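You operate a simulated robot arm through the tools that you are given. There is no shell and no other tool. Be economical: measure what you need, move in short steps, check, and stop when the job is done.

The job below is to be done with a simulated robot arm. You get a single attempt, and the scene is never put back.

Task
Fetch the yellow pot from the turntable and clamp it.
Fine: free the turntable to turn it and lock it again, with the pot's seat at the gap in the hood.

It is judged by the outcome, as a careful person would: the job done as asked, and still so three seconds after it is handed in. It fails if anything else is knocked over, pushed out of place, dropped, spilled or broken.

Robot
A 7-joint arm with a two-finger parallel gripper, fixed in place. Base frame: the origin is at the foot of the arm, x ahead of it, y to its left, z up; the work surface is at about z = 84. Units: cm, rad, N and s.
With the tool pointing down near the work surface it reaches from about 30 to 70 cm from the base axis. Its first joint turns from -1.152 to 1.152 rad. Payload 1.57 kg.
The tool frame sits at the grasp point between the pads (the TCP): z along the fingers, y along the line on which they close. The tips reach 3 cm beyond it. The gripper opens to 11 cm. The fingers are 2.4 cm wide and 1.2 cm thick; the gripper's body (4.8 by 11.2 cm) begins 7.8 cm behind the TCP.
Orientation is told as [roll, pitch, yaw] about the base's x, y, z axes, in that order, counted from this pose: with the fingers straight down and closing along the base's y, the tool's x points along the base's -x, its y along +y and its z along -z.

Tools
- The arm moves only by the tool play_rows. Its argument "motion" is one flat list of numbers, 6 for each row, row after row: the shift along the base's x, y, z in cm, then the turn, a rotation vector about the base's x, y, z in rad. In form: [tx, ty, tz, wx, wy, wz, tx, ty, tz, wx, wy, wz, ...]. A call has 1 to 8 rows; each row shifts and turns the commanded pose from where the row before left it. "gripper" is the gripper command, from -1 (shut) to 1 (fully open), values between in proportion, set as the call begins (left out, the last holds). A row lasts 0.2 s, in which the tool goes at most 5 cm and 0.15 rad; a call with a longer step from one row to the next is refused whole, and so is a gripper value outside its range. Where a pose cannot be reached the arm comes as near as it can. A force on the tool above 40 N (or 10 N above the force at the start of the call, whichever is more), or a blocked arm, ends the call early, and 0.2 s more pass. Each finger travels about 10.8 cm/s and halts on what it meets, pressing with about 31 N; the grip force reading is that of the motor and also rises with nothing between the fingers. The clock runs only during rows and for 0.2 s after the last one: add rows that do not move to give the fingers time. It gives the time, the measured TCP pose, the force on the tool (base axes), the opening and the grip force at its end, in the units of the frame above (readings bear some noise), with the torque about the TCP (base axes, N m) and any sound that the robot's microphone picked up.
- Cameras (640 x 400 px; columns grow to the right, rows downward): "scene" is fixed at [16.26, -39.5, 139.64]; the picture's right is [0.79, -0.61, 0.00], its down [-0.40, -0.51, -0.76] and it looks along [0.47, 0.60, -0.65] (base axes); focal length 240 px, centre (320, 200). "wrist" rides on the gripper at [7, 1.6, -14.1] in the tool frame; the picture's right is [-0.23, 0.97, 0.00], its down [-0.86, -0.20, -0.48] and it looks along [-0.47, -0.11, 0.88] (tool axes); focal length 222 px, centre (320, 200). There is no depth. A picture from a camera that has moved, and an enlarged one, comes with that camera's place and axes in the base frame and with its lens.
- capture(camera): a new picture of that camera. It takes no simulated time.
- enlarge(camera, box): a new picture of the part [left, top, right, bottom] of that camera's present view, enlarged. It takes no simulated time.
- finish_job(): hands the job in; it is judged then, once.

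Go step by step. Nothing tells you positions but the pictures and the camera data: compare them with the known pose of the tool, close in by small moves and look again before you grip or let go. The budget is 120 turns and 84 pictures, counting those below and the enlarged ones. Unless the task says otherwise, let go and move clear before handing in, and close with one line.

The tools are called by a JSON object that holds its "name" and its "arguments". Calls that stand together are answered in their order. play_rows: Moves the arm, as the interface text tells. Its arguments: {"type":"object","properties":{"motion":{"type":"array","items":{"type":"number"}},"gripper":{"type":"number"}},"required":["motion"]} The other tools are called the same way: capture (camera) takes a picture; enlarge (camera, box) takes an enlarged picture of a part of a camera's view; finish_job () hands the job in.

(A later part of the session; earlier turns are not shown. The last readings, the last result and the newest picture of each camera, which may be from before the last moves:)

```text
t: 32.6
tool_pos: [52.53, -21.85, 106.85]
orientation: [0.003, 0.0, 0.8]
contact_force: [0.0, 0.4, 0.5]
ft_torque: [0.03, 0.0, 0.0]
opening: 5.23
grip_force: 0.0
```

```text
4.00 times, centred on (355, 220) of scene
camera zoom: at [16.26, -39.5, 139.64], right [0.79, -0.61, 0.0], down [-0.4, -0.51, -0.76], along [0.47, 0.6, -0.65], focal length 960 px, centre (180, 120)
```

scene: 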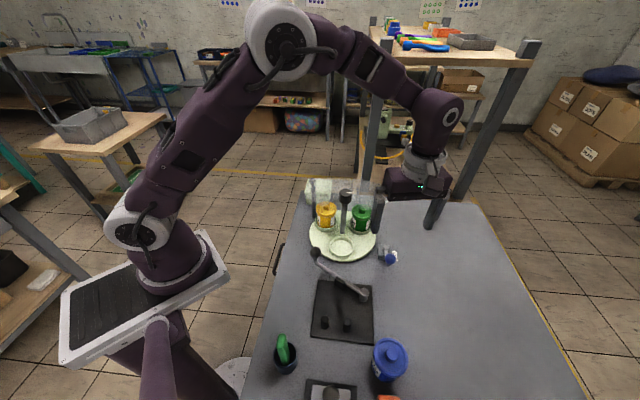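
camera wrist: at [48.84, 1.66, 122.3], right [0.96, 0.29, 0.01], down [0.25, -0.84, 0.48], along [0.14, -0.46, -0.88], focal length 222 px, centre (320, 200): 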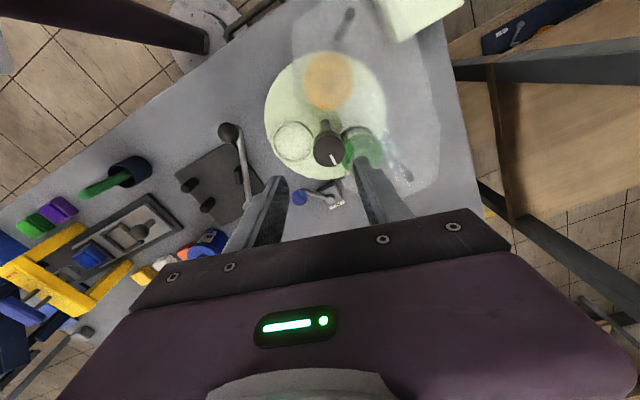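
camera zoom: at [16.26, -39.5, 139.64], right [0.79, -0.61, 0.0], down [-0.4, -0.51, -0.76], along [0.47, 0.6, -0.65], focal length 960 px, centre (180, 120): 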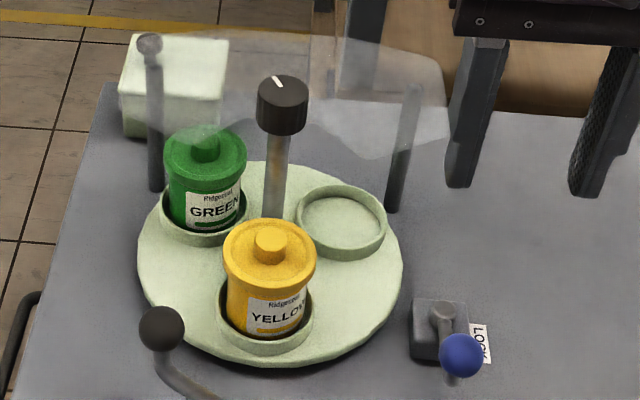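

The table is turned and locked. Next I'll hover over the yellow pot near (46.9,-9.6) with the fingers wide open and look.

{"name": "play_rows", "arguments": {"motion": [-1.4, 3.05, 0.2, 0, 0, 0, -1.4, 3.05, 0, 0, 0, 0, -1.4, 3.05, 0, 0, 0, 0, -1.4, 3.05, 0, 0, 0, 0, 0, 0, 0, 0, 0, 0], "gripper": 0.7}}

{"name": "capture", "arguments": {"camera": "wrist"}}

{"name": "enlarge", "arguments": {"camera": "scene", "box": [290, 170, 420, 270]}}

```text
t: 33.8
tool_pos: [46.77, -9.6, 107.16]
orientation: [0.002, -0.002, 0.8]
contact_force: [0.3, -0.1, -0.3]
ft_torque: [-0.02, 0.01, 0.03]
opening: 9.36
grip_force: 0.1
```

```text
44 pictures are left
camera wrist: at [40.52, -13.51, 121.28], right [-0.54, 0.84, 0.0], down [0.74, 0.47, 0.48], along [0.4, 0.26, -0.88], focal length 222 px, centre (320, 200)
```

wrist: 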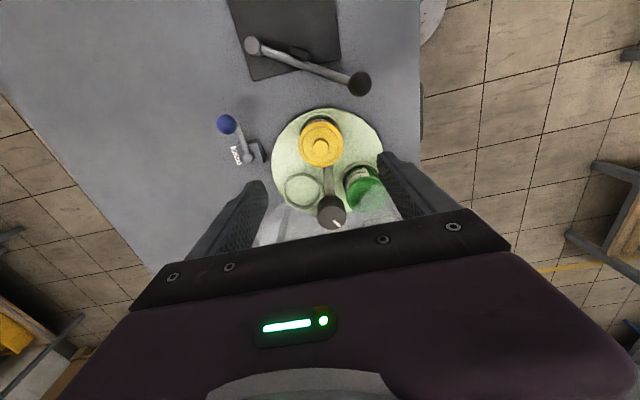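

```text
4.00 times, centred on (355, 220) of scene
camera zoom: at [16.26, -39.49, 139.64], right [0.79, -0.61, 0.0], down [-0.4, -0.51, -0.76], along [0.47, 0.6, -0.65], focal length 960 px, centre (180, 120)
```

zoom: 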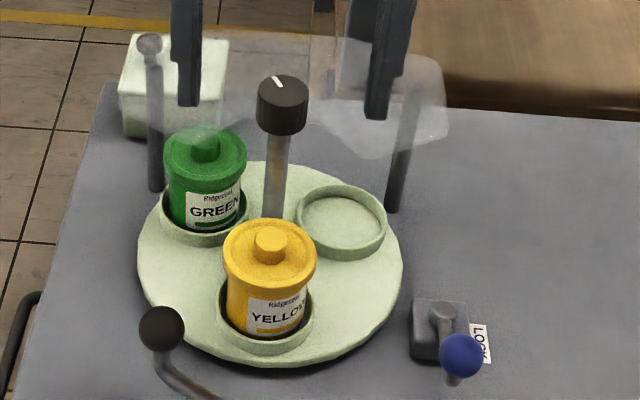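

The pot lid centre is at about (46.55,-9.6), with the lid rim top at z≈92. I'll descend to TCP z≈95 first and check.

{"name": "play_rows", "arguments": {"motion": [-0.2, 0, -4, 0, 0, 0, 0, 0, -4, 0, 0, 0, 0, 0, -4, 0, 0, 0, 0, 0, 0, 0, 0, 0], "gripper": 0.45}}

{"name": "enlarge", "arguments": {"camera": "wrist", "box": [220, 110, 412, 230]}}

{"name": "enlarge", "arguments": {"camera": "scene", "box": [290, 170, 420, 270]}}

```text
t: 34.8
tool_pos: [46.66, -9.63, 95.34]
orientation: [0.002, -0.003, 0.798]
contact_force: [-0.2, 0.3, -0.4]
ft_torque: [0.01, 0.0, 0.0]
opening: 7.98
grip_force: 0.1
```

```text
3.33 times, centred on (316, 170) of wrist
camera zoom: at [40.41, -13.49, 109.34], right [-0.54, 0.84, 0.0], down [0.74, 0.47, 0.48], along [0.4, 0.26, -0.88], focal length 740 px, centre (333, 300)
```

zoom: 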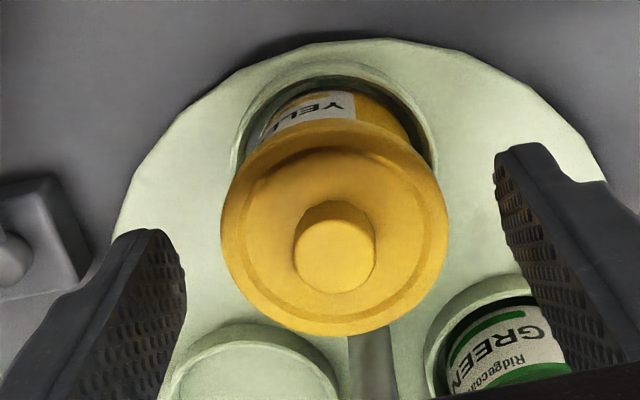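

```text
4.00 times, centred on (355, 220) of scene
camera zoom: at [16.26, -39.5, 139.64], right [0.79, -0.61, 0.0], down [-0.4, -0.51, -0.76], along [0.47, 0.6, -0.65], focal length 960 px, centre (180, 120)
```

zoom: 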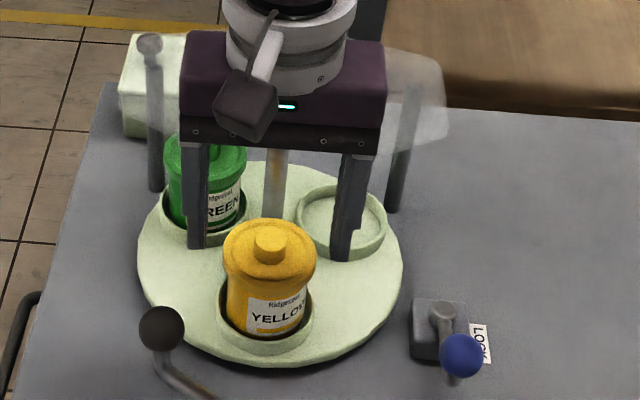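

{"name": "play_rows", "arguments": {"motion": [-0.12, 0.1, -2, 0, 0, 0, 0, 0, -1.8, 0, 0, 0, 0, 0, 0, 0, 0, 0]}}

{"name": "play_rows", "arguments": {"motion": [0, 0, 0, 0, 0, 0, 0, 0, 0, 0, 0, 0], "gripper": -0.1}}

{"name": "enlarge", "arguments": {"camera": "scene", "box": [290, 170, 420, 270]}}

```text
t: 35.6
tool_pos: [46.69, -9.52, 91.22]
orientation: [0.0, -0.001, 0.8]
contact_force: [-0.4, -0.1, -0.3]
ft_torque: [-0.01, 0.0, 0.02]
opening: 7.99
grip_force: 0.1
```

```text
t: 36.2
tool_pos: [46.61, -9.45, 91.16]
orientation: [-0.001, -0.001, 0.799]
contact_force: [0.2, 0.2, -1.1]
ft_torque: [-0.01, 0.02, -0.02]
opening: 6.46
grip_force: 30.7
```

```text
4.00 times, centred on (355, 220) of scene
camera zoom: at [16.26, -39.5, 139.64], right [0.79, -0.61, 0.0], down [-0.4, -0.51, -0.76], along [0.47, 0.6, -0.65], focal length 960 px, centre (180, 120)
```

zoom: 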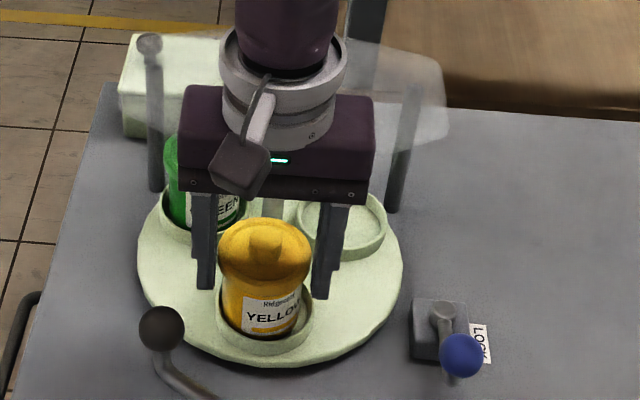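

{"name": "enlarge", "arguments": {"camera": "wrist", "box": [220, 110, 412, 230]}}

{"name": "enlarge", "arguments": {"camera": "scene", "box": [320, 210, 384, 260]}}

```text
3.33 times, centred on (316, 170) of wrist
camera zoom: at [40.38, -13.39, 105.31], right [-0.54, 0.84, 0.0], down [0.74, 0.47, 0.48], along [0.4, 0.26, -0.88], focal length 740 px, centre (333, 300)
```

zoom: 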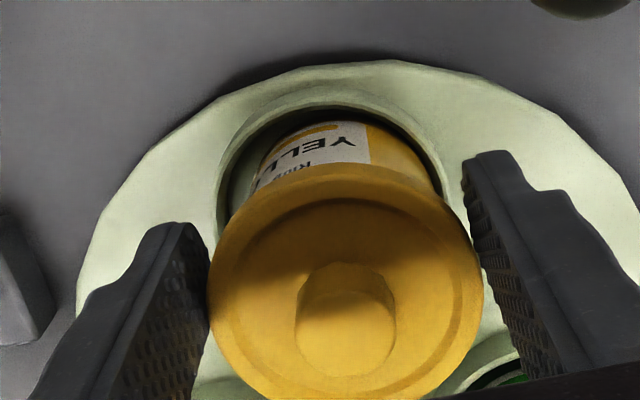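

```text
8.00 times, centred on (352, 235) of scene
camera zoom: at [16.26, -39.5, 139.64], right [0.79, -0.61, 0.0], down [-0.4, -0.51, -0.76], along [0.47, 0.6, -0.65], focal length 1921 px, centre (64, -80)
```

zoom: 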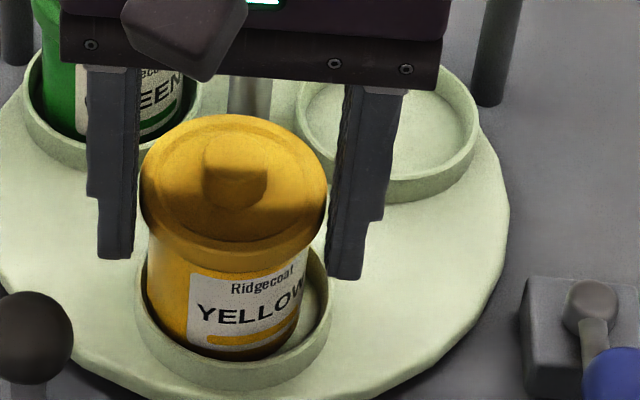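

The lid is held at 6.46 cm. I'll lift a little and check that the whole pot comes along.

{"name": "play_rows", "arguments": {"motion": [0, 0, 0, 0, 0, 0, 0, 0, 0.5, 0, 0, 0, 0, 0, 1, 0, 0, 0, 0, 0, 1, 0, 0, 0], "gripper": -0.3}}

{"name": "enlarge", "arguments": {"camera": "scene", "box": [320, 200, 400, 260]}}

```text
t: 37.2
tool_pos: [46.65, -9.42, 93.61]
orientation: [-0.001, -0.001, 0.798]
contact_force: [0.5, 0.0, -1.4]
ft_torque: [-0.02, 0.04, -0.01]
opening: 6.45
grip_force: 31.1
```

```text
6.67 times, centred on (360, 230) of scene
camera zoom: at [16.26, -39.5, 139.64], right [0.79, -0.61, 0.0], down [-0.4, -0.51, -0.76], along [0.47, 0.6, -0.65], focal length 1601 px, centre (53, 0)
```

zoom: 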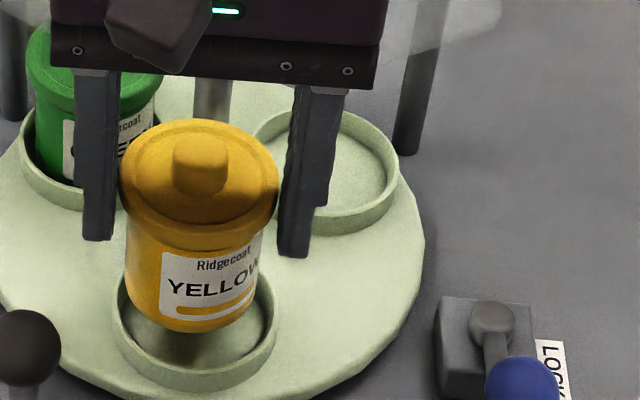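

The pot is fully held. I'll raise it clear and move towards the clamp fixture for a closer look at the pegs and arm.

{"name": "play_rows", "arguments": {"motion": [0, 0, 3, 0, 0, 0, 0, 0, 4, 0, 0, 0, 0, 0, 3, 0, 0, 0, -1.5, -1.7, 0, 0, 0, 0, -1.5, -1.8, 0, 0, 0, 0, -1.5, -1.8, 0, 0, 0, 0, -1.5, -1.7, 0, 0, 0, 0]}}

{"name": "capture", "arguments": {"camera": "wrist"}}

{"name": "enlarge", "arguments": {"camera": "scene", "box": [290, 230, 402, 350]}}

```text
t: 38.8
tool_pos: [40.5, -16.59, 103.69]
orientation: [0.001, -0.002, 0.799]
contact_force: [0.7, 0.1, -0.4]
ft_torque: [-0.02, 0.02, -0.01]
opening: 6.44
grip_force: 30.5
```

```text
36 pictures are left
camera wrist: at [34.31, -20.5, 117.8], right [-0.54, 0.84, 0.0], down [0.74, 0.47, 0.48], along [0.4, 0.26, -0.88], focal length 222 px, centre (320, 200)
```

wrist: 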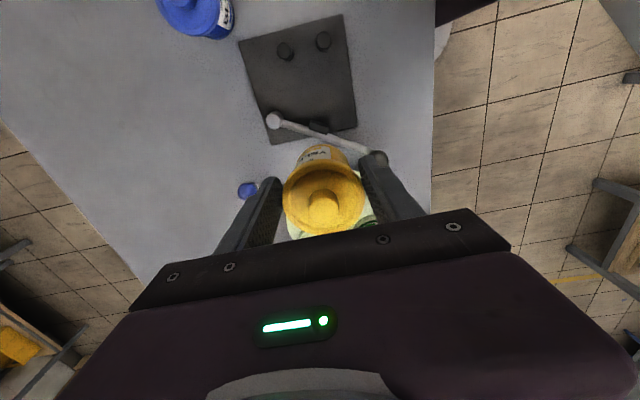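

```text
3.33 times, centred on (346, 290) of scene
camera zoom: at [16.26, -39.5, 139.64], right [0.79, -0.61, 0.0], down [-0.4, -0.51, -0.76], along [0.47, 0.6, -0.65], focal length 800 px, centre (233, -100)
```

zoom: 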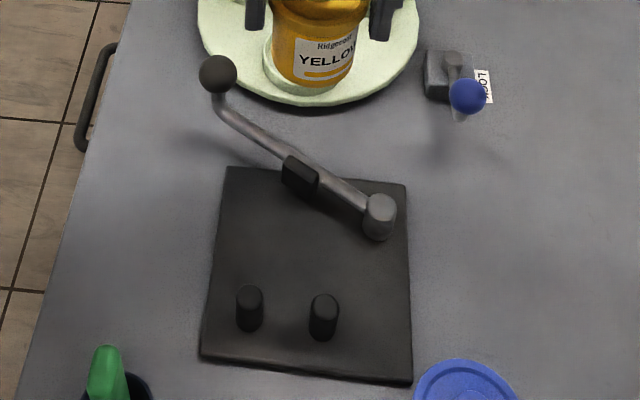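

{"name": "enlarge", "arguments": {"camera": "wrist", "box": [220, 5, 396, 165]}}

```text
2.50 times, centred on (308, 85) of wrist
camera zoom: at [34.31, -20.5, 117.8], right [-0.54, 0.84, 0.0], down [0.74, 0.47, 0.48], along [0.4, 0.26, -0.88], focal length 555 px, centre (350, 488)
```

zoom: 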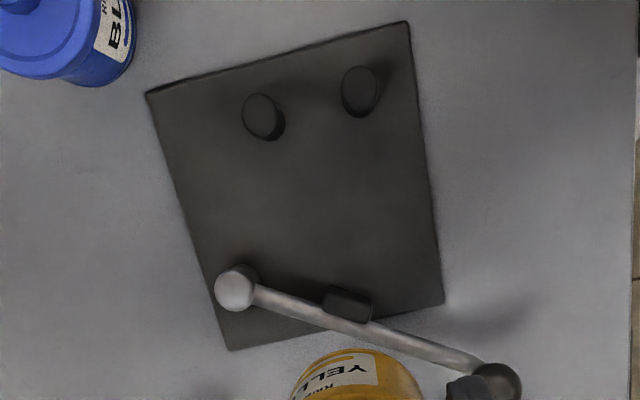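

Pegs are near (34.2,-25.4) and (30.95,-22.0) and the pivot near (41.2,-23), so the clamped pot centre should be about (34.7,-21.7). I'll move to just off the pegs at (35.2,-21.2), lower partway and look.

{"name": "play_rows", "arguments": {"motion": [-1.8, -1.55, 0, 0, 0, 0, -1.8, -1.55, 0, 0, 0, 0, -1.7, -1.5, 0, 0, 0, 0, 0, 0, -3.5, 0, 0, 0, 0, 0, -3.5, 0, 0, 0, 0, 0, -3, 0, 0, 0, 0, 0, 0, 0, 0, 0]}}

{"name": "enlarge", "arguments": {"camera": "scene", "box": [290, 250, 402, 350]}}

{"name": "enlarge", "arguments": {"camera": "wrist", "box": [200, 40, 440, 240]}}

```text
t: 40.4
tool_pos: [35.29, -21.24, 93.81]
orientation: [0.0, -0.003, 0.799]
contact_force: [-0.8, 0.9, -0.9]
ft_torque: [-0.03, 0.03, -0.04]
opening: 6.46
grip_force: 30.4
```

```text
4.00 times, centred on (346, 300) of scene
camera zoom: at [16.26, -39.5, 139.64], right [0.79, -0.61, 0.0], down [-0.4, -0.51, -0.76], along [0.47, 0.6, -0.65], focal length 960 px, centre (216, -200)
```

zoom: 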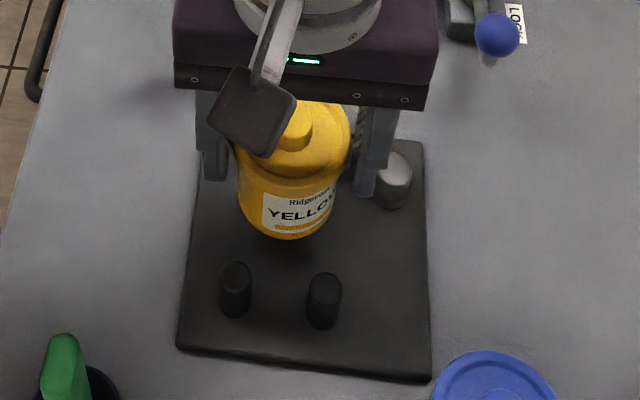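

```text
2.00 times, centred on (320, 140) of wrist
camera zoom: at [29.01, -25.16, 107.86], right [-0.54, 0.84, 0.0], down [0.74, 0.47, 0.48], along [0.4, 0.26, -0.88], focal length 444 px, centre (320, 320)
```

zoom: 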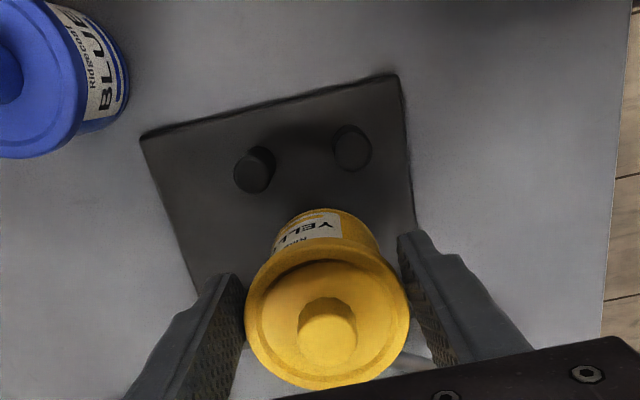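

Alignment is good. I'll lower the pot until it touches the plate.

{"name": "play_rows", "arguments": {"motion": [0, 0, -1.2, 0, 0, 0, 0, 0, -1.2, 0, 0, 0, 0, 0, -0.6, 0, 0, 0, 0, 0, -0.4, 0, 0, 0]}}

{"name": "enlarge", "arguments": {"camera": "scene", "box": [290, 250, 402, 350]}}

```text
t: 41.4
tool_pos: [35.37, -21.21, 90.42]
orientation: [0.001, -0.002, 0.8]
contact_force: [0.0, -0.2, -1.1]
ft_torque: [-0.05, -0.01, 0.04]
opening: 6.45
grip_force: 31.2
```

```text
4.00 times, centred on (346, 300) of scene
camera zoom: at [16.26, -39.5, 139.64], right [0.79, -0.61, 0.0], down [-0.4, -0.51, -0.76], along [0.47, 0.6, -0.65], focal length 960 px, centre (216, -200)
```

zoom: 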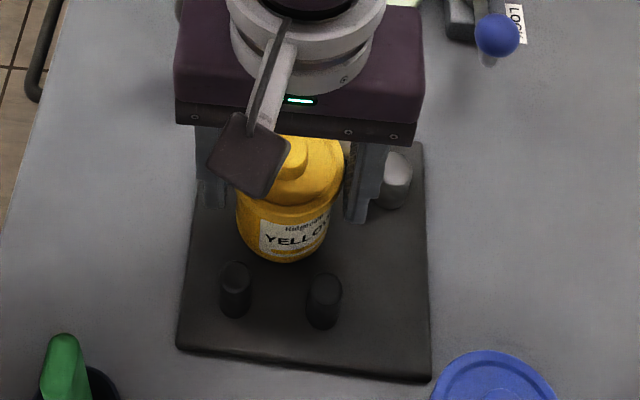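

{"name": "play_rows", "arguments": {"motion": [0, 0, -0.3, 0, 0, 0, 0, 0, -0.3, 0, 0, 0]}}

{"name": "play_rows", "arguments": {"motion": [0, 0, -0.2, 0, 0, 0, 0, 0, 0, 0, 0, 0]}}

```text
t: 42.0
tool_pos: [35.27, -21.18, 89.82]
orientation: [-0.002, -0.002, 0.799]
contact_force: [-2.4, 3.8, 13.5]
ft_torque: [0.17, -0.06, 0.04]
opening: 6.46
grip_force: 31.3
stopped in row 2: the force on the tool passed its limit (the readings are from after the stop); the commanded pose is now the measured one
```

```text
t: 42.4
tool_pos: [35.31, -21.16, 89.87]
orientation: [-0.004, -0.002, 0.8]
contact_force: [-1.9, 4.3, 13.7]
ft_torque: [0.19, -0.09, 0.07]
opening: 6.46
grip_force: 30.7
stopped in row 1: the force on the tool passed its limit (the readings are from after the stop); the commanded pose is now the measured one
```

The pot is on the plate. I'll ease the vertical load and slide it gently against the pegs.

{"name": "play_rows", "arguments": {"motion": [0, 0, 0.12, 0, 0, 0, -0.15, -0.14, 0, 0, 0, 0, -0.15, -0.14, 0, 0, 0, 0]}}

{"name": "play_rows", "arguments": {"motion": [-0.12, -0.12, 0, 0, 0, 0, -0.12, -0.12, 0, 0, 0, 0]}}

{"name": "enlarge", "arguments": {"camera": "scene", "box": [314, 265, 378, 335]}}

```text
t: 43.2
tool_pos: [35.17, -21.48, 90.1]
orientation: [-0.004, -0.001, 0.802]
contact_force: [-0.8, 0.4, -0.4]
ft_torque: [-0.01, 0.01, -0.01]
opening: 6.45
grip_force: 30.8
```

```text
t: 43.8
tool_pos: [34.81, -21.64, 89.92]
orientation: [-0.003, 0.0, 0.801]
contact_force: [0.3, 0.1, -1.1]
ft_torque: [-0.02, -0.02, 0.0]
opening: 6.46
grip_force: 30.9
```

```text
5.71 times, centred on (346, 300) of scene
camera zoom: at [16.26, -39.5, 139.64], right [0.79, -0.61, 0.0], down [-0.4, -0.51, -0.76], along [0.47, 0.6, -0.65], focal length 1372 px, centre (171, -371)
```

zoom: 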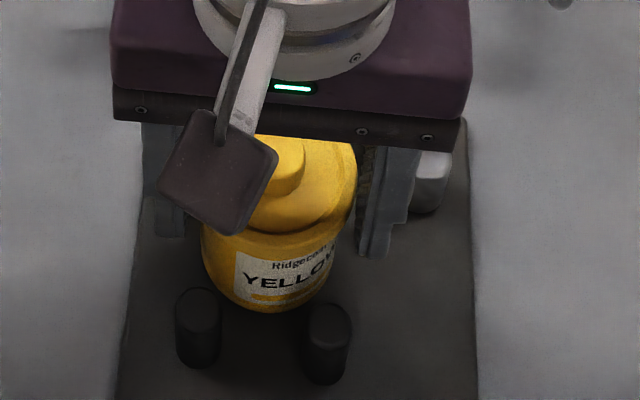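

{"name": "play_rows", "arguments": {"motion": [-0.11, -0.1, 0, 0, 0, 0, -0.11, -0.1, 0, 0, 0, 0, -0.11, -0.1, 0, 0, 0, 0]}}

{"name": "play_rows", "arguments": {"motion": [-0.11, -0.1, 0, 0, 0, 0, -0.11, -0.1, 0, 0, 0, 0]}}

{"name": "enlarge", "arguments": {"camera": "wrist", "box": [240, 80, 400, 180]}}

```text
t: 44.6
tool_pos: [34.58, -21.97, 90.0]
orientation: [-0.003, -0.002, 0.798]
contact_force: [0.2, 0.6, -1.0]
ft_torque: [-0.01, 0.0, -0.01]
opening: 6.46
grip_force: 31.2
```

```text
t: 45.2
tool_pos: [34.36, -22.29, 90.11]
orientation: [-0.004, -0.002, 0.801]
contact_force: [-0.3, 0.1, -0.5]
ft_torque: [-0.03, -0.02, 0.01]
opening: 6.45
grip_force: 31.7
```

```text
4.00 times, centred on (320, 130) of wrist
camera zoom: at [28.08, -26.07, 104.16], right [-0.54, 0.84, 0.0], down [0.74, 0.48, 0.48], along [0.41, 0.26, -0.88], focal length 888 px, centre (320, 480)
```

zoom: 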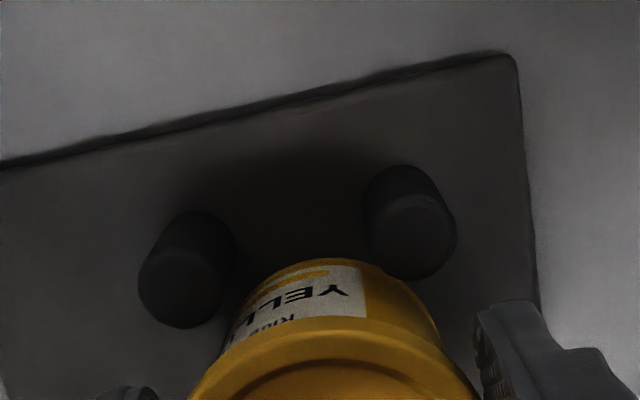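

{"name": "play_rows", "arguments": {"motion": [-0.1, -0.1, 0, 0, 0, 0, -0.1, -0.1, 0, 0, 0, 0]}}

{"name": "play_rows", "arguments": {"motion": [-0.1, -0.1, 0, 0, 0, 0, -0.1, -0.1, 0, 0, 0, 0]}}

```text
t: 45.8
tool_pos: [34.17, -22.48, 89.96]
orientation: [-0.004, -0.001, 0.802]
contact_force: [0.5, 0.2, -1.8]
ft_torque: [0.0, 0.01, -0.01]
opening: 6.47
grip_force: 30.3
```

```text
t: 46.4
tool_pos: [33.84, -22.54, 90.14]
orientation: [-0.002, -0.001, 0.8]
contact_force: [0.3, -0.6, -1.5]
ft_torque: [0.01, 0.02, 0.0]
opening: 6.4
grip_force: 30.8
```

{"name": "enlarge", "arguments": {"camera": "wrist", "box": [240, 80, 400, 200]}}

{"name": "enlarge", "arguments": {"camera": "scene", "box": [314, 265, 378, 335]}}

```text
3.33 times, centred on (320, 140) of wrist
camera zoom: at [27.61, -26.41, 104.18], right [-0.54, 0.84, 0.0], down [0.74, 0.48, 0.48], along [0.41, 0.26, -0.88], focal length 740 px, centre (320, 400)
```

zoom: 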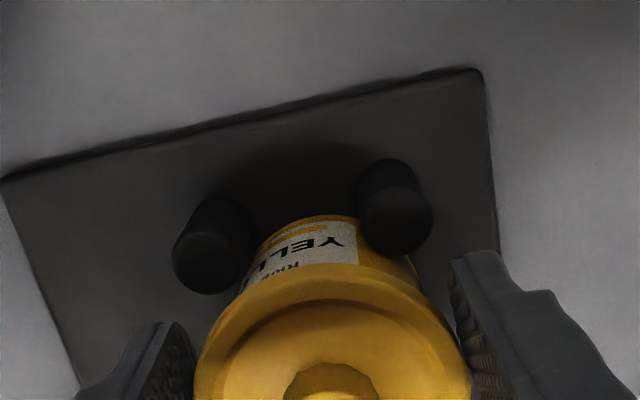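

```text
5.71 times, centred on (346, 300) of scene
camera zoom: at [16.26, -39.5, 139.64], right [0.79, -0.61, 0.0], down [-0.4, -0.51, -0.76], along [0.47, 0.6, -0.65], focal length 1372 px, centre (171, -371)
```

zoom: 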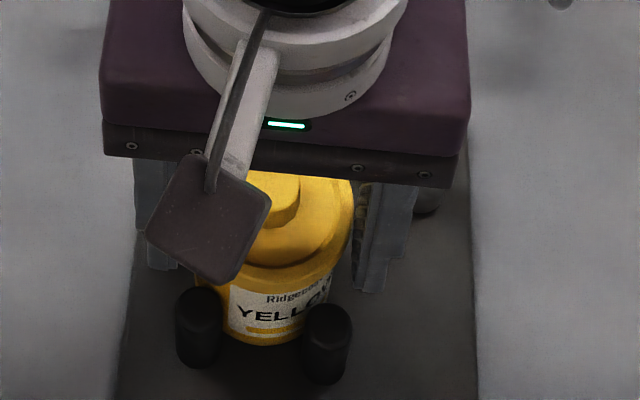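

{"name": "play_rows", "arguments": {"motion": [-0.05, -0.12, 0, 0, 0, 0, -0.05, -0.12, 0, 0, 0, 0, 0, 0, 0, 0, 0, 0]}}

```text
t: 47.2
tool_pos: [33.72, -22.75, 90.14]
orientation: [-0.003, 0.0, 0.801]
contact_force: [2.0, 0.9, 0.5]
ft_torque: [0.02, -0.03, -0.01]
opening: 6.46
grip_force: 30.8
heard: snap
```

A snap was heard and the force has started to rise; I'll check what happened.

{"name": "capture", "arguments": {"camera": "scene"}}

{"name": "enlarge", "arguments": {"camera": "wrist", "box": [240, 80, 400, 200]}}

```text
26 pictures are left
```

scene: 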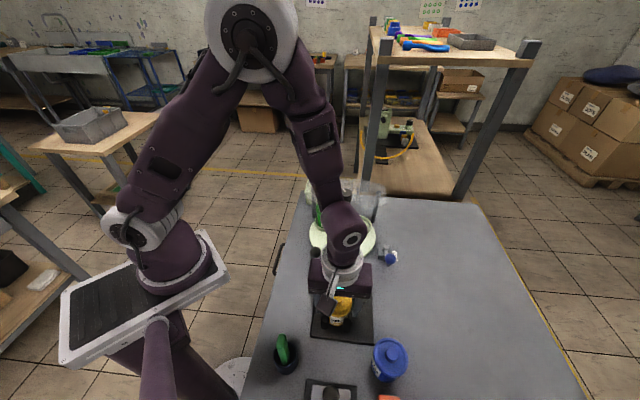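

```text
3.33 times, centred on (320, 140) of wrist
camera zoom: at [27.51, -26.64, 104.2], right [-0.54, 0.84, 0.0], down [0.74, 0.48, 0.48], along [0.41, 0.26, -0.88], focal length 740 px, centre (320, 400)
```

zoom: 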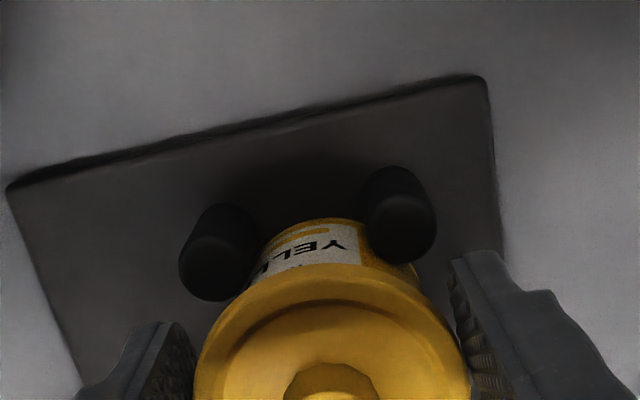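

The pot now rests against the pegs. I'll lower the last bit and release.

{"name": "play_rows", "arguments": {"motion": [0, 0, -0.12, 0, 0, 0, 0, 0, -0.1, 0, 0, 0]}}

{"name": "play_rows", "arguments": {"motion": [0, 0, 0, 0, 0, 0, 0, 0, 0, 0, 0, 0], "gripper": 0.5}}

{"name": "play_rows", "arguments": {"motion": [0, 0, 2, 0, 0, 0, 0, 0, 3, 0, 0, 0, 0, 0, 4, 0, 0, 0, 0, 0, 3, 0, 0, 0]}}

{"name": "enlarge", "arguments": {"camera": "wrist", "box": [200, 60, 440, 240]}}

{"name": "enlarge", "arguments": {"camera": "scene", "box": [290, 240, 402, 350]}}

```text
t: 47.8
tool_pos: [33.68, -22.76, 89.9]
orientation: [-0.004, 0.0, 0.8]
contact_force: [0.4, 2.3, 21.4]
ft_torque: [0.23, -0.16, 0.06]
opening: 6.46
grip_force: 31.4
```

```text
t: 48.4
tool_pos: [33.53, -22.75, 89.75]
orientation: [-0.003, -0.002, 0.801]
contact_force: [0.5, 0.3, -0.1]
ft_torque: [-0.01, 0.03, 0.02]
opening: 8.24
grip_force: 0.1
heard: snap
```

```text
t: 49.4
tool_pos: [33.8, -22.63, 101.97]
orientation: [-0.004, -0.002, 0.801]
contact_force: [0.1, -1.2, 0.2]
ft_torque: [0.0, 0.0, 0.0]
opening: 8.24
grip_force: 0.1
```

```text
2.22 times, centred on (320, 150) of wrist
camera zoom: at [27.61, -26.55, 116.09], right [-0.54, 0.84, 0.0], down [0.74, 0.48, 0.48], along [0.41, 0.26, -0.88], focal length 494 px, centre (320, 311)
```

zoom: 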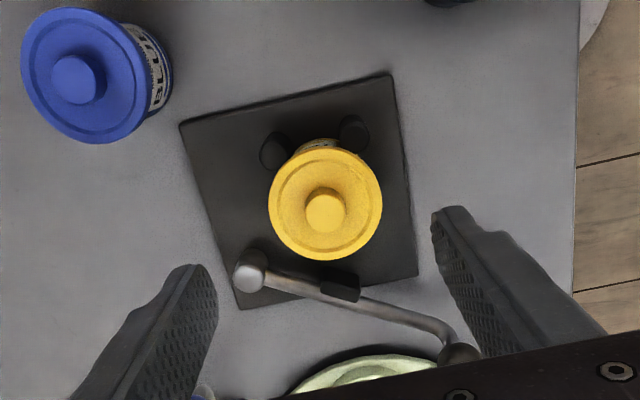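

```text
3.64 times, centred on (346, 295) of scene
camera zoom: at [16.26, -39.5, 139.64], right [0.79, -0.61, 0.0], down [-0.4, -0.51, -0.76], along [0.47, 0.6, -0.65], focal length 873 px, centre (226, -146)
```

zoom: 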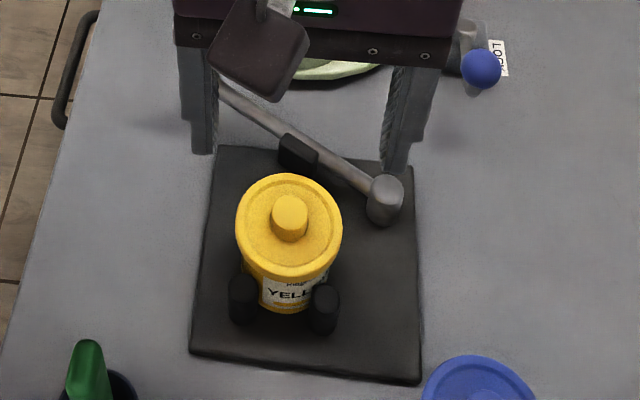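

The pot stands upright against both pegs. Next I'll swing the clamp arm: hover over the black ball near (37.7,-9.6) with yaw −1.05.

{"name": "play_rows", "arguments": {"motion": [0, 0, 1, 0, 0, -0.148, 0.5, 1.8, 0, 0, 0, -0.148, 0.5, 1.8, 0, 0, 0, -0.148, 0.5, 1.8, 0, 0, 0, -0.148, 0.5, 1.8, 0, 0, 0, -0.148, 0.5, 1.8, 0, 0, 0, -0.148, 0.5, 1.8, 0, 0, 0, -0.148]}}

{"name": "play_rows", "arguments": {"motion": [0.5, 1.8, 0, 0, 0, -0.148, 0, 0.4, 0, 0, 0, -0.148, 0, 0, 0, 0, 0, -0.148, 0, 0, 0, 0, 0, -0.148, 0, 0, 0, 0, 0, -0.148, 0, 0, 0, 0, 0, -0.07, 0, 0, 0, 0, 0, 0], "gripper": 0.2}}

{"name": "enlarge", "arguments": {"camera": "wrist", "box": [200, 60, 440, 240]}}

{"name": "enlarge", "arguments": {"camera": "scene", "box": [290, 210, 402, 310]}}

```text
t: 51.0
tool_pos: [36.84, -12.24, 102.92]
orientation: [-0.003, 0.0, -0.239]
contact_force: [0.1, -0.3, -0.1]
ft_torque: [0.01, 0.0, 0.03]
opening: 8.25
grip_force: 0.1
```

```text
t: 52.6
tool_pos: [37.19, -9.97, 102.86]
orientation: [-0.002, -0.002, -1.048]
contact_force: [0.7, 0.2, -0.1]
ft_torque: [-0.02, 0.02, -0.04]
opening: 6.6
grip_force: 0.1
```

```text
2.22 times, centred on (320, 150) of wrist
camera zoom: at [34.98, -3.04, 116.99], right [0.96, 0.29, 0.0], down [0.26, -0.84, 0.48], along [0.14, -0.46, -0.88], focal length 494 px, centre (320, 311)
```

zoom: 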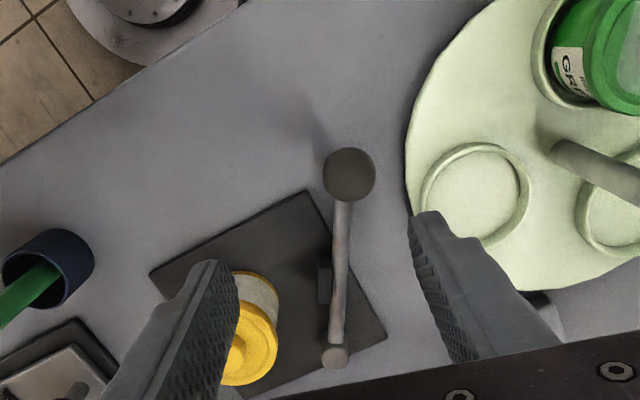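

```text
4.00 times, centred on (346, 260) of scene
camera zoom: at [16.26, -39.5, 139.64], right [0.79, -0.61, 0.0], down [-0.4, -0.51, -0.76], along [0.47, 0.6, -0.65], focal length 960 px, centre (216, -40)
```

zoom: 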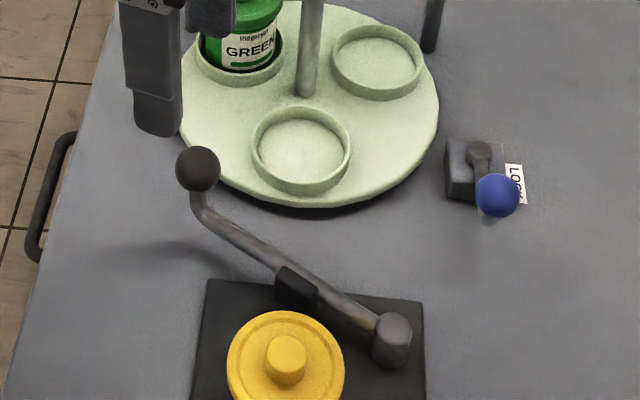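

The ball is at about (38.5,-8.9,89.5). I'll descend to just above it and re-measure.

{"name": "play_rows", "arguments": {"motion": [0.6, 0.5, -2.5, 0, 0, 0, 0.6, 0.5, -2.5, 0, 0, 0, 0, 0, -2, 0, 0, 0, 0, 0, 0, 0, 0, 0]}}

{"name": "enlarge", "arguments": {"camera": "wrist", "box": [220, 100, 412, 220]}}

{"name": "enlarge", "arguments": {"camera": "scene", "box": [290, 210, 402, 310]}}

```text
t: 53.6
tool_pos: [38.32, -8.88, 95.95]
orientation: [-0.002, -0.002, -1.046]
contact_force: [-0.6, 0.6, -0.3]
ft_torque: [-0.01, 0.0, -0.02]
opening: 6.58
grip_force: 0.0
```

```text
3.33 times, centred on (316, 160) of wrist
camera zoom: at [36.03, -1.99, 110.06], right [0.96, 0.29, 0.0], down [0.26, -0.84, 0.48], along [0.14, -0.46, -0.88], focal length 740 px, centre (333, 333)
```

zoom: 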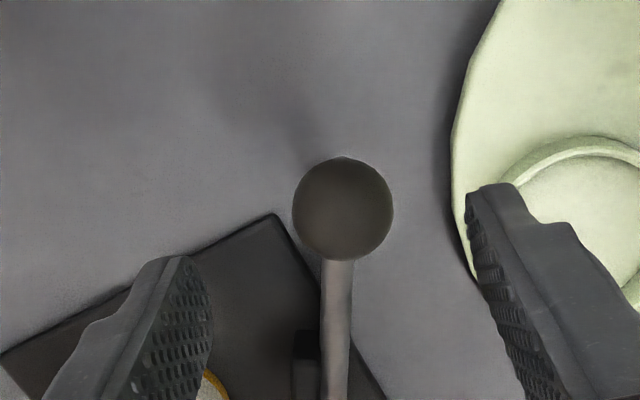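

```text
4.00 times, centred on (346, 260) of scene
camera zoom: at [16.26, -39.5, 139.64], right [0.79, -0.61, 0.0], down [-0.4, -0.51, -0.76], along [0.47, 0.6, -0.65], focal length 960 px, centre (216, -40)
```

zoom: 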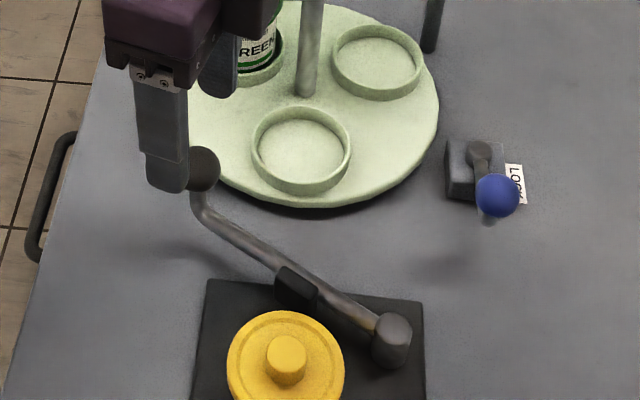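

I'll narrow the opening to stay off the disk, lower over the ball and close.

{"name": "play_rows", "arguments": {"motion": [0, 0, 0, 0, 0, 0, 0, 0.1, -2, 0, 0, 0, 0, 0, -1.6, 0, 0, 0, 0, 0, -1.6, 0, 0, 0], "gripper": -0.18}}

{"name": "play_rows", "arguments": {"motion": [0, 0, 0, 0, 0, 0, 0, 0, 0, 0, 0, 0], "gripper": -0.6}}

{"name": "enlarge", "arguments": {"camera": "scene", "box": [290, 210, 402, 310]}}

```text
t: 54.6
tool_pos: [38.41, -8.78, 90.71]
orientation: [-0.004, -0.002, -1.046]
contact_force: [0.0, 0.0, 0.7]
ft_torque: [-0.04, -0.02, 0.01]
opening: 4.49
grip_force: 0.0
```

```text
t: 55.2
tool_pos: [38.36, -8.83, 90.63]
orientation: [-0.003, -0.001, -1.046]
contact_force: [1.3, 1.5, -9.0]
ft_torque: [-0.04, -0.09, -0.04]
opening: 2.89
grip_force: 38.7
```

```text
4.00 times, centred on (346, 260) of scene
camera zoom: at [16.27, -39.49, 139.64], right [0.79, -0.61, 0.0], down [-0.4, -0.51, -0.76], along [0.47, 0.6, -0.65], focal length 960 px, centre (216, -40)
```

zoom: 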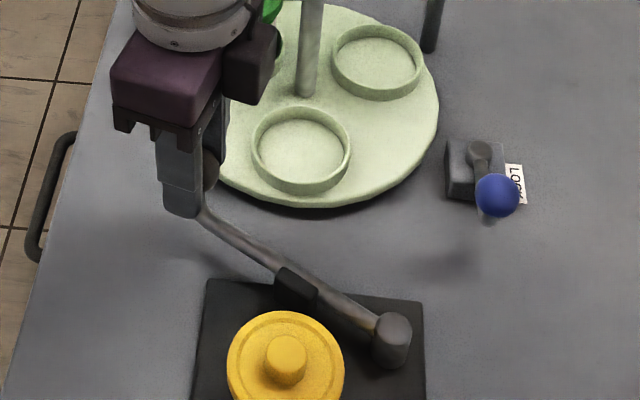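

The ball is gripped. I'll swing the arm counter-clockwise around the pivot near (41.3,-22.7).

{"name": "play_rows", "arguments": {"motion": [-0.72, -0.17, 0, 0, 0, 0.052, -0.71, -0.21, 0, 0, 0, 0.052, -0.7, -0.25, 0, 0, 0, 0.052, -0.68, -0.28, 0, 0, 0, 0.052]}}

```text
t: 56.2
tool_pos: [35.69, -9.77, 90.73]
orientation: [-0.002, -0.005, -0.836]
contact_force: [3.4, -6.4, 33.8]
ft_torque: [-0.22, -0.07, 0.0]
opening: 2.91
grip_force: 39.3
```

{"name": "play_rows", "arguments": {"motion": [-0.67, -0.34, 0.15, 0, 0, 0.052, -0.65, -0.37, 0.05, 0, 0, 0.052, -0.63, -0.41, 0, 0, 0, 0.052, -0.61, -0.44, 0, 0, 0, 0.052]}}

{"name": "enlarge", "arguments": {"camera": "scene", "box": [290, 230, 402, 340]}}

```text
t: 57.2
tool_pos: [33.2, -11.1, 90.8]
orientation: [-0.004, -0.004, -0.628]
contact_force: [10.0, -16.5, -18.3]
ft_torque: [-0.08, 0.07, 0.01]
opening: 2.91
grip_force: 38.8
```

```text
3.64 times, centred on (346, 285) of scene
camera zoom: at [16.3, -39.54, 139.62], right [0.79, -0.61, 0.0], down [-0.4, -0.51, -0.76], along [0.47, 0.6, -0.65], focal length 873 px, centre (226, -109)
```

zoom: 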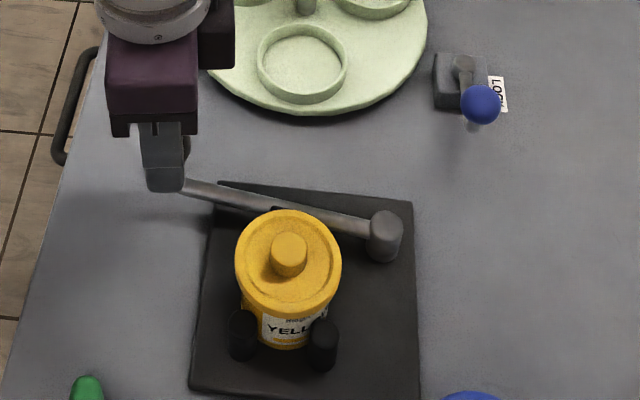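

{"name": "play_rows", "arguments": {"motion": [-0.5, -0.57, -0.08, 0, 0, 0.052, -0.55, -0.49, 0, 0, 0, 0.052, -0.53, -0.52, 0, 0, 0, 0.052]}}

```text
t: 58.0
tool_pos: [31.52, -12.78, 90.67]
orientation: [-0.005, 0.001, -0.475]
contact_force: [-2.4, -2.4, 23.7]
ft_torque: [-0.13, -0.31, -0.08]
opening: 2.91
grip_force: 38.9
```

{"name": "play_rows", "arguments": {"motion": [-0.5, -0.55, 0.05, 0, 0, 0.052, -0.48, -0.57, 0, 0, 0, 0.052]}}

{"name": "enlarge", "arguments": {"camera": "scene", "box": [290, 230, 402, 340]}}

```text
t: 58.5
tool_pos: [31.12, -13.2, 90.71]
orientation: [0.002, -0.003, -0.402]
contact_force: [6.0, 15.7, 0.6]
ft_torque: [0.26, -0.13, -0.06]
opening: 2.88
grip_force: 38.7
stopped in row 2: the force on the tool passed its limit (the readings are from after the stop); the commanded pose is now the measured one
```

```text
3.64 times, centred on (346, 285) of scene
camera zoom: at [16.27, -39.45, 139.65], right [0.79, -0.61, 0.0], down [-0.4, -0.51, -0.76], along [0.47, 0.6, -0.65], focal length 873 px, centre (226, -109)
```

zoom: 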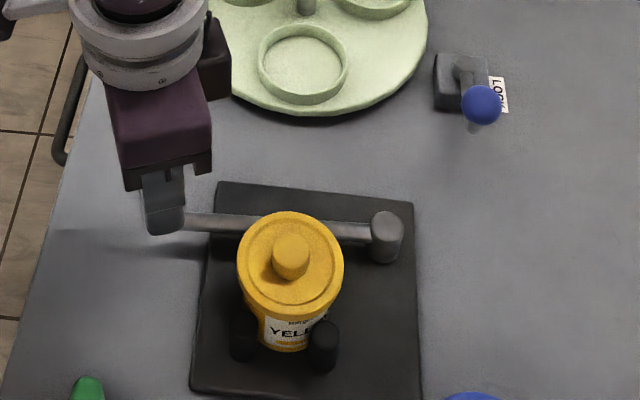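

The pad has met the pot at an arm angle of about 137°. I'll press a little further to feel for a latch.

{"name": "play_rows", "arguments": {"motion": [-0.2, -0.22, 0, 0, 0, 0.02, 0, 0, 0, 0, 0, 0]}}

{"name": "play_rows", "arguments": {"motion": [-0.2, -0.22, 0, 0, 0, 0.02, 0, 0, 0, 0, 0, 0]}}

{"name": "enlarge", "arguments": {"camera": "scene", "box": [290, 230, 402, 340]}}

```text
t: 59.0
tool_pos: [31.18, -13.18, 90.72]
orientation: [0.004, -0.008, -0.375]
contact_force: [8.4, 16.3, -4.4]
ft_torque: [0.26, -0.02, -0.15]
opening: 2.88
grip_force: 39.3
stopped in row 2: the force on the tool passed its limit (the readings are from after the stop); the commanded pose is now the measured one
```

```text
t: 59.4
tool_pos: [31.15, -13.16, 90.68]
orientation: [0.005, -0.007, -0.354]
contact_force: [9.1, 15.8, -6.0]
ft_torque: [0.24, -0.1, -0.26]
opening: 2.89
grip_force: 39.1
stopped in row 1: the force on the tool passed its limit (the readings are from after the stop); the commanded pose is now the measured one
```

```text
3.64 times, centred on (346, 285) of scene
camera zoom: at [16.28, -39.46, 139.65], right [0.79, -0.61, 0.0], down [-0.4, -0.51, -0.76], along [0.47, 0.6, -0.65], focal length 873 px, centre (226, -109)
```

zoom: 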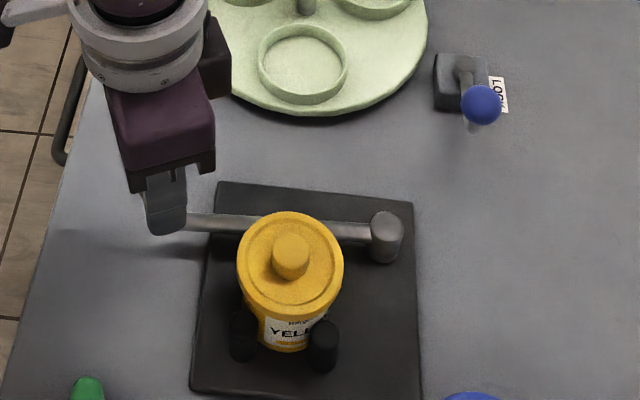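

It's firmly against the pot with a solid stop. I'll release the ball, rise and inspect.

{"name": "play_rows", "arguments": {"motion": [0, 0, 0, 0, 0, 0, 0, 0, 0, 0, 0, 0], "gripper": -0.1}}

{"name": "play_rows", "arguments": {"motion": [0, 0, 3, 0, 0, 0, 0, 0, 4, 0, 0, 0, 0, 0, 4, 0, 0, 0, 0, 1, 3, 0, 0, 0]}}

{"name": "enlarge", "arguments": {"camera": "scene", "box": [290, 230, 402, 340]}}

{"name": "enlarge", "arguments": {"camera": "wrist", "box": [180, 20, 420, 220]}}

```text
t: 60.0
tool_pos: [31.11, -13.32, 90.7]
orientation: [0.006, -0.008, -0.358]
contact_force: [0.3, 1.0, 0.5]
ft_torque: [-0.01, 0.0, -0.01]
opening: 4.94
grip_force: 0.0
```

```text
t: 61.0
tool_pos: [30.98, -12.3, 104.81]
orientation: [0.006, -0.007, -0.358]
contact_force: [0.1, -0.4, -0.6]
ft_torque: [0.0, -0.01, -0.01]
opening: 4.94
grip_force: 0.0
```

```text
3.64 times, centred on (346, 285) of scene
camera zoom: at [16.26, -39.5, 139.64], right [0.79, -0.61, 0.0], down [-0.4, -0.51, -0.76], along [0.47, 0.6, -0.65], focal length 873 px, centre (226, -109)
```

zoom: 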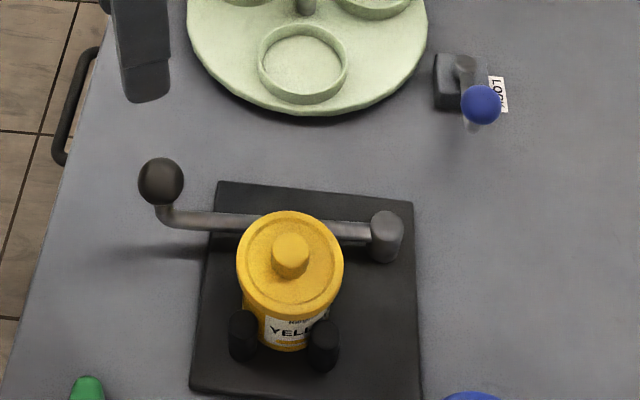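

```text
2.00 times, centred on (300, 120) of wrist
camera zoom: at [24.78, -8.3, 118.97], right [0.55, 0.83, 0.01], down [0.73, -0.49, 0.48], along [0.41, -0.26, -0.88], focal length 444 px, centre (360, 360)
```

zoom: 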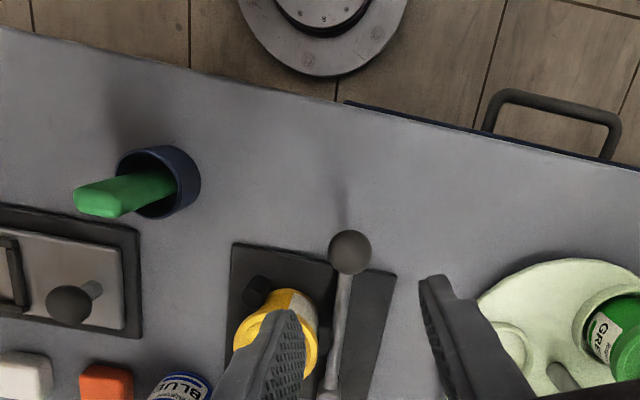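

The arm stays put. I'll move the wrist camera to see whether the pad touches the pot.

{"name": "play_rows", "arguments": {"motion": [3, -2, 0, 0, 0, 0, 3, -2, 0, 0, 0, 0, 1, -2, 0, 0, 0, 0]}}

{"name": "enlarge", "arguments": {"camera": "wrist", "box": [220, 40, 380, 160]}}

```text
t: 61.8
tool_pos: [37.99, -18.27, 104.73]
orientation: [0.006, -0.007, -0.36]
contact_force: [0.1, -0.5, -0.4]
ft_torque: [-0.02, 0.01, 0.0]
opening: 4.96
grip_force: 0.1
```

```text
3.33 times, centred on (300, 100) of wrist
camera zoom: at [31.69, -14.38, 118.8], right [0.55, 0.83, 0.01], down [0.73, -0.49, 0.48], along [0.41, -0.26, -0.88], focal length 740 px, centre (387, 533)
```

zoom: 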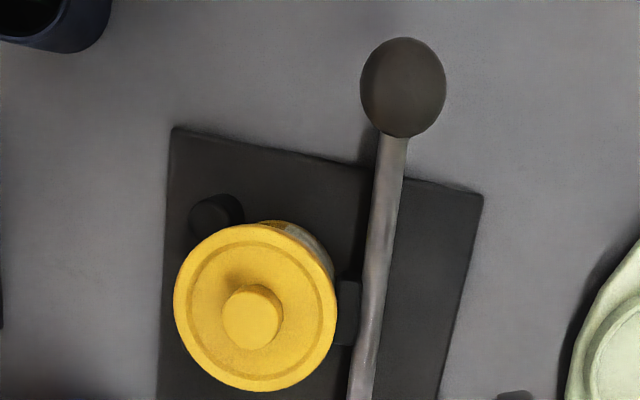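

{"name": "enlarge", "arguments": {"camera": "wrist", "box": [282, 95, 330, 131]}}

{"name": "enlarge", "arguments": {"camera": "scene", "box": [315, 280, 371, 330]}}

```text
11.11 times, centred on (306, 113) of wrist
camera zoom: at [31.69, -14.38, 118.8], right [0.55, 0.83, 0.01], down [0.73, -0.49, 0.48], along [0.41, -0.26, -0.88], focal length 2468 px, centre (476, 1167)
```

zoom: 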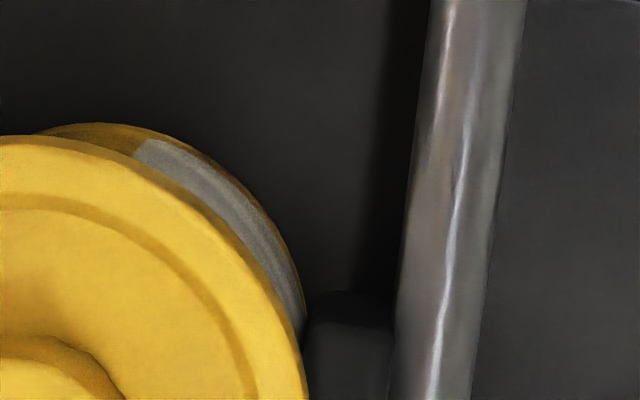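

```text
8.00 times, centred on (343, 305) of scene
camera zoom: at [16.26, -39.5, 139.64], right [0.79, -0.61, 0.0], down [-0.4, -0.51, -0.76], along [0.47, 0.6, -0.65], focal length 1921 px, centre (136, -640)
```

zoom: 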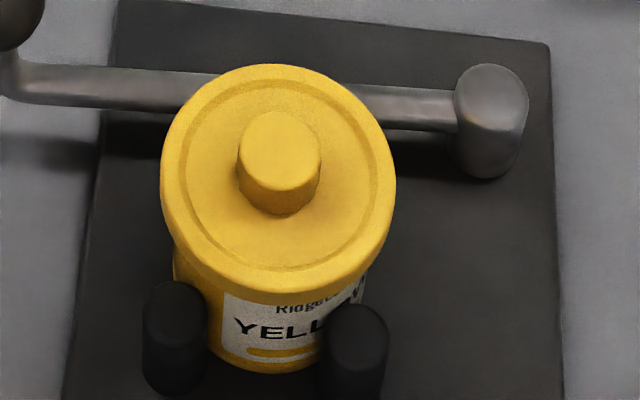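

The pad presses the pot against both pegs. I'll rise clear and take a last look at the whole scene.

{"name": "play_rows", "arguments": {"motion": [0, 0, 4, 0, 0, 0, 1, 3, 4, 0, 0, 0, 1, 4, 2, 0, 0, 0, 0, 0, 0, 0, 0, 0, 0, 0, 0, 0, 0, 0, 0, 0, 0, 0, 0, 0]}}

{"name": "capture", "arguments": {"camera": "scene"}}

{"name": "enlarge", "arguments": {"camera": "scene", "box": [290, 170, 420, 340]}}

```text
refused: row 2 steps farther than a row can; nothing moved
```

```text
9 pictures are left
```

scene: 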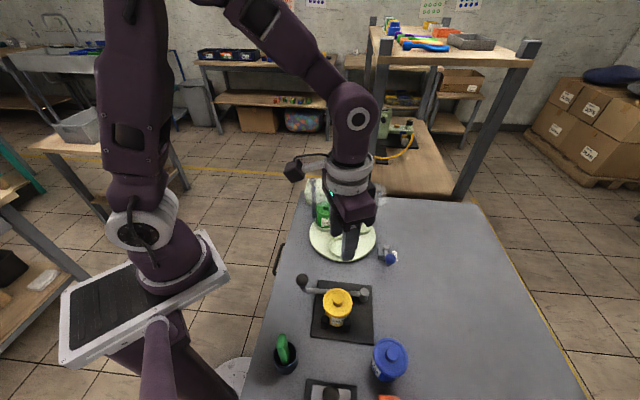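

```text
2.35 times, centred on (355, 255) of scene
camera zoom: at [16.26, -39.5, 139.64], right [0.79, -0.61, 0.0], down [-0.4, -0.51, -0.76], along [0.47, 0.6, -0.65], focal length 565 px, centre (238, 71)
```

zoom: 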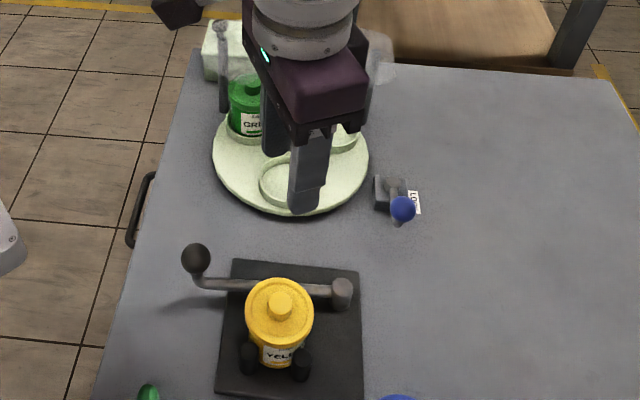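

Everything is in place, so I'll rise further clear with smaller steps and wait to confirm that nothing moves.

{"name": "play_rows", "arguments": {"motion": [0, 0, 4, 0, 0, 0, 0, 0, 4, 0, 0, 0, 0, 0, 3, 0, 0, 0, 0, 0, 0, 0, 0, 0, 0, 0, 0, 0, 0, 0, 0, 0, 0, 0, 0, 0, 0, 0, 0, 0, 0, 0, 0, 0, 0, 0, 0, 0]}}

{"name": "enlarge", "arguments": {"camera": "scene", "box": [270, 170, 430, 400]}}

```text
t: 63.6
tool_pos: [37.85, -18.52, 115.74]
orientation: [0.005, -0.005, -0.359]
contact_force: [-0.3, -0.1, -0.4]
ft_torque: [0.0, 0.0, -0.01]
opening: 4.97
grip_force: 0.1
```

```text
1.74 times, centred on (350, 285) of scene
camera zoom: at [16.26, -39.5, 139.64], right [0.79, -0.61, 0.0], down [-0.4, -0.51, -0.76], along [0.47, 0.6, -0.65], focal length 418 px, centre (268, 52)
```

zoom: 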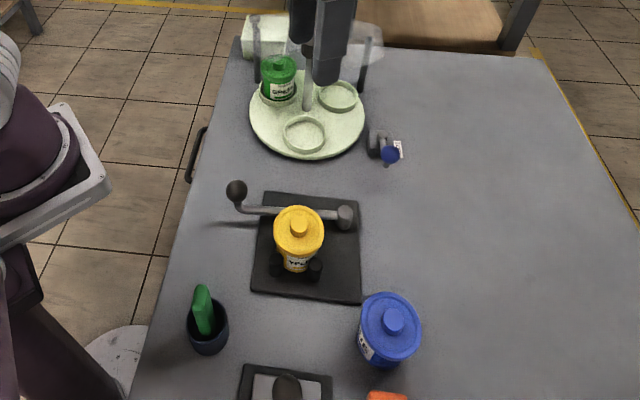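

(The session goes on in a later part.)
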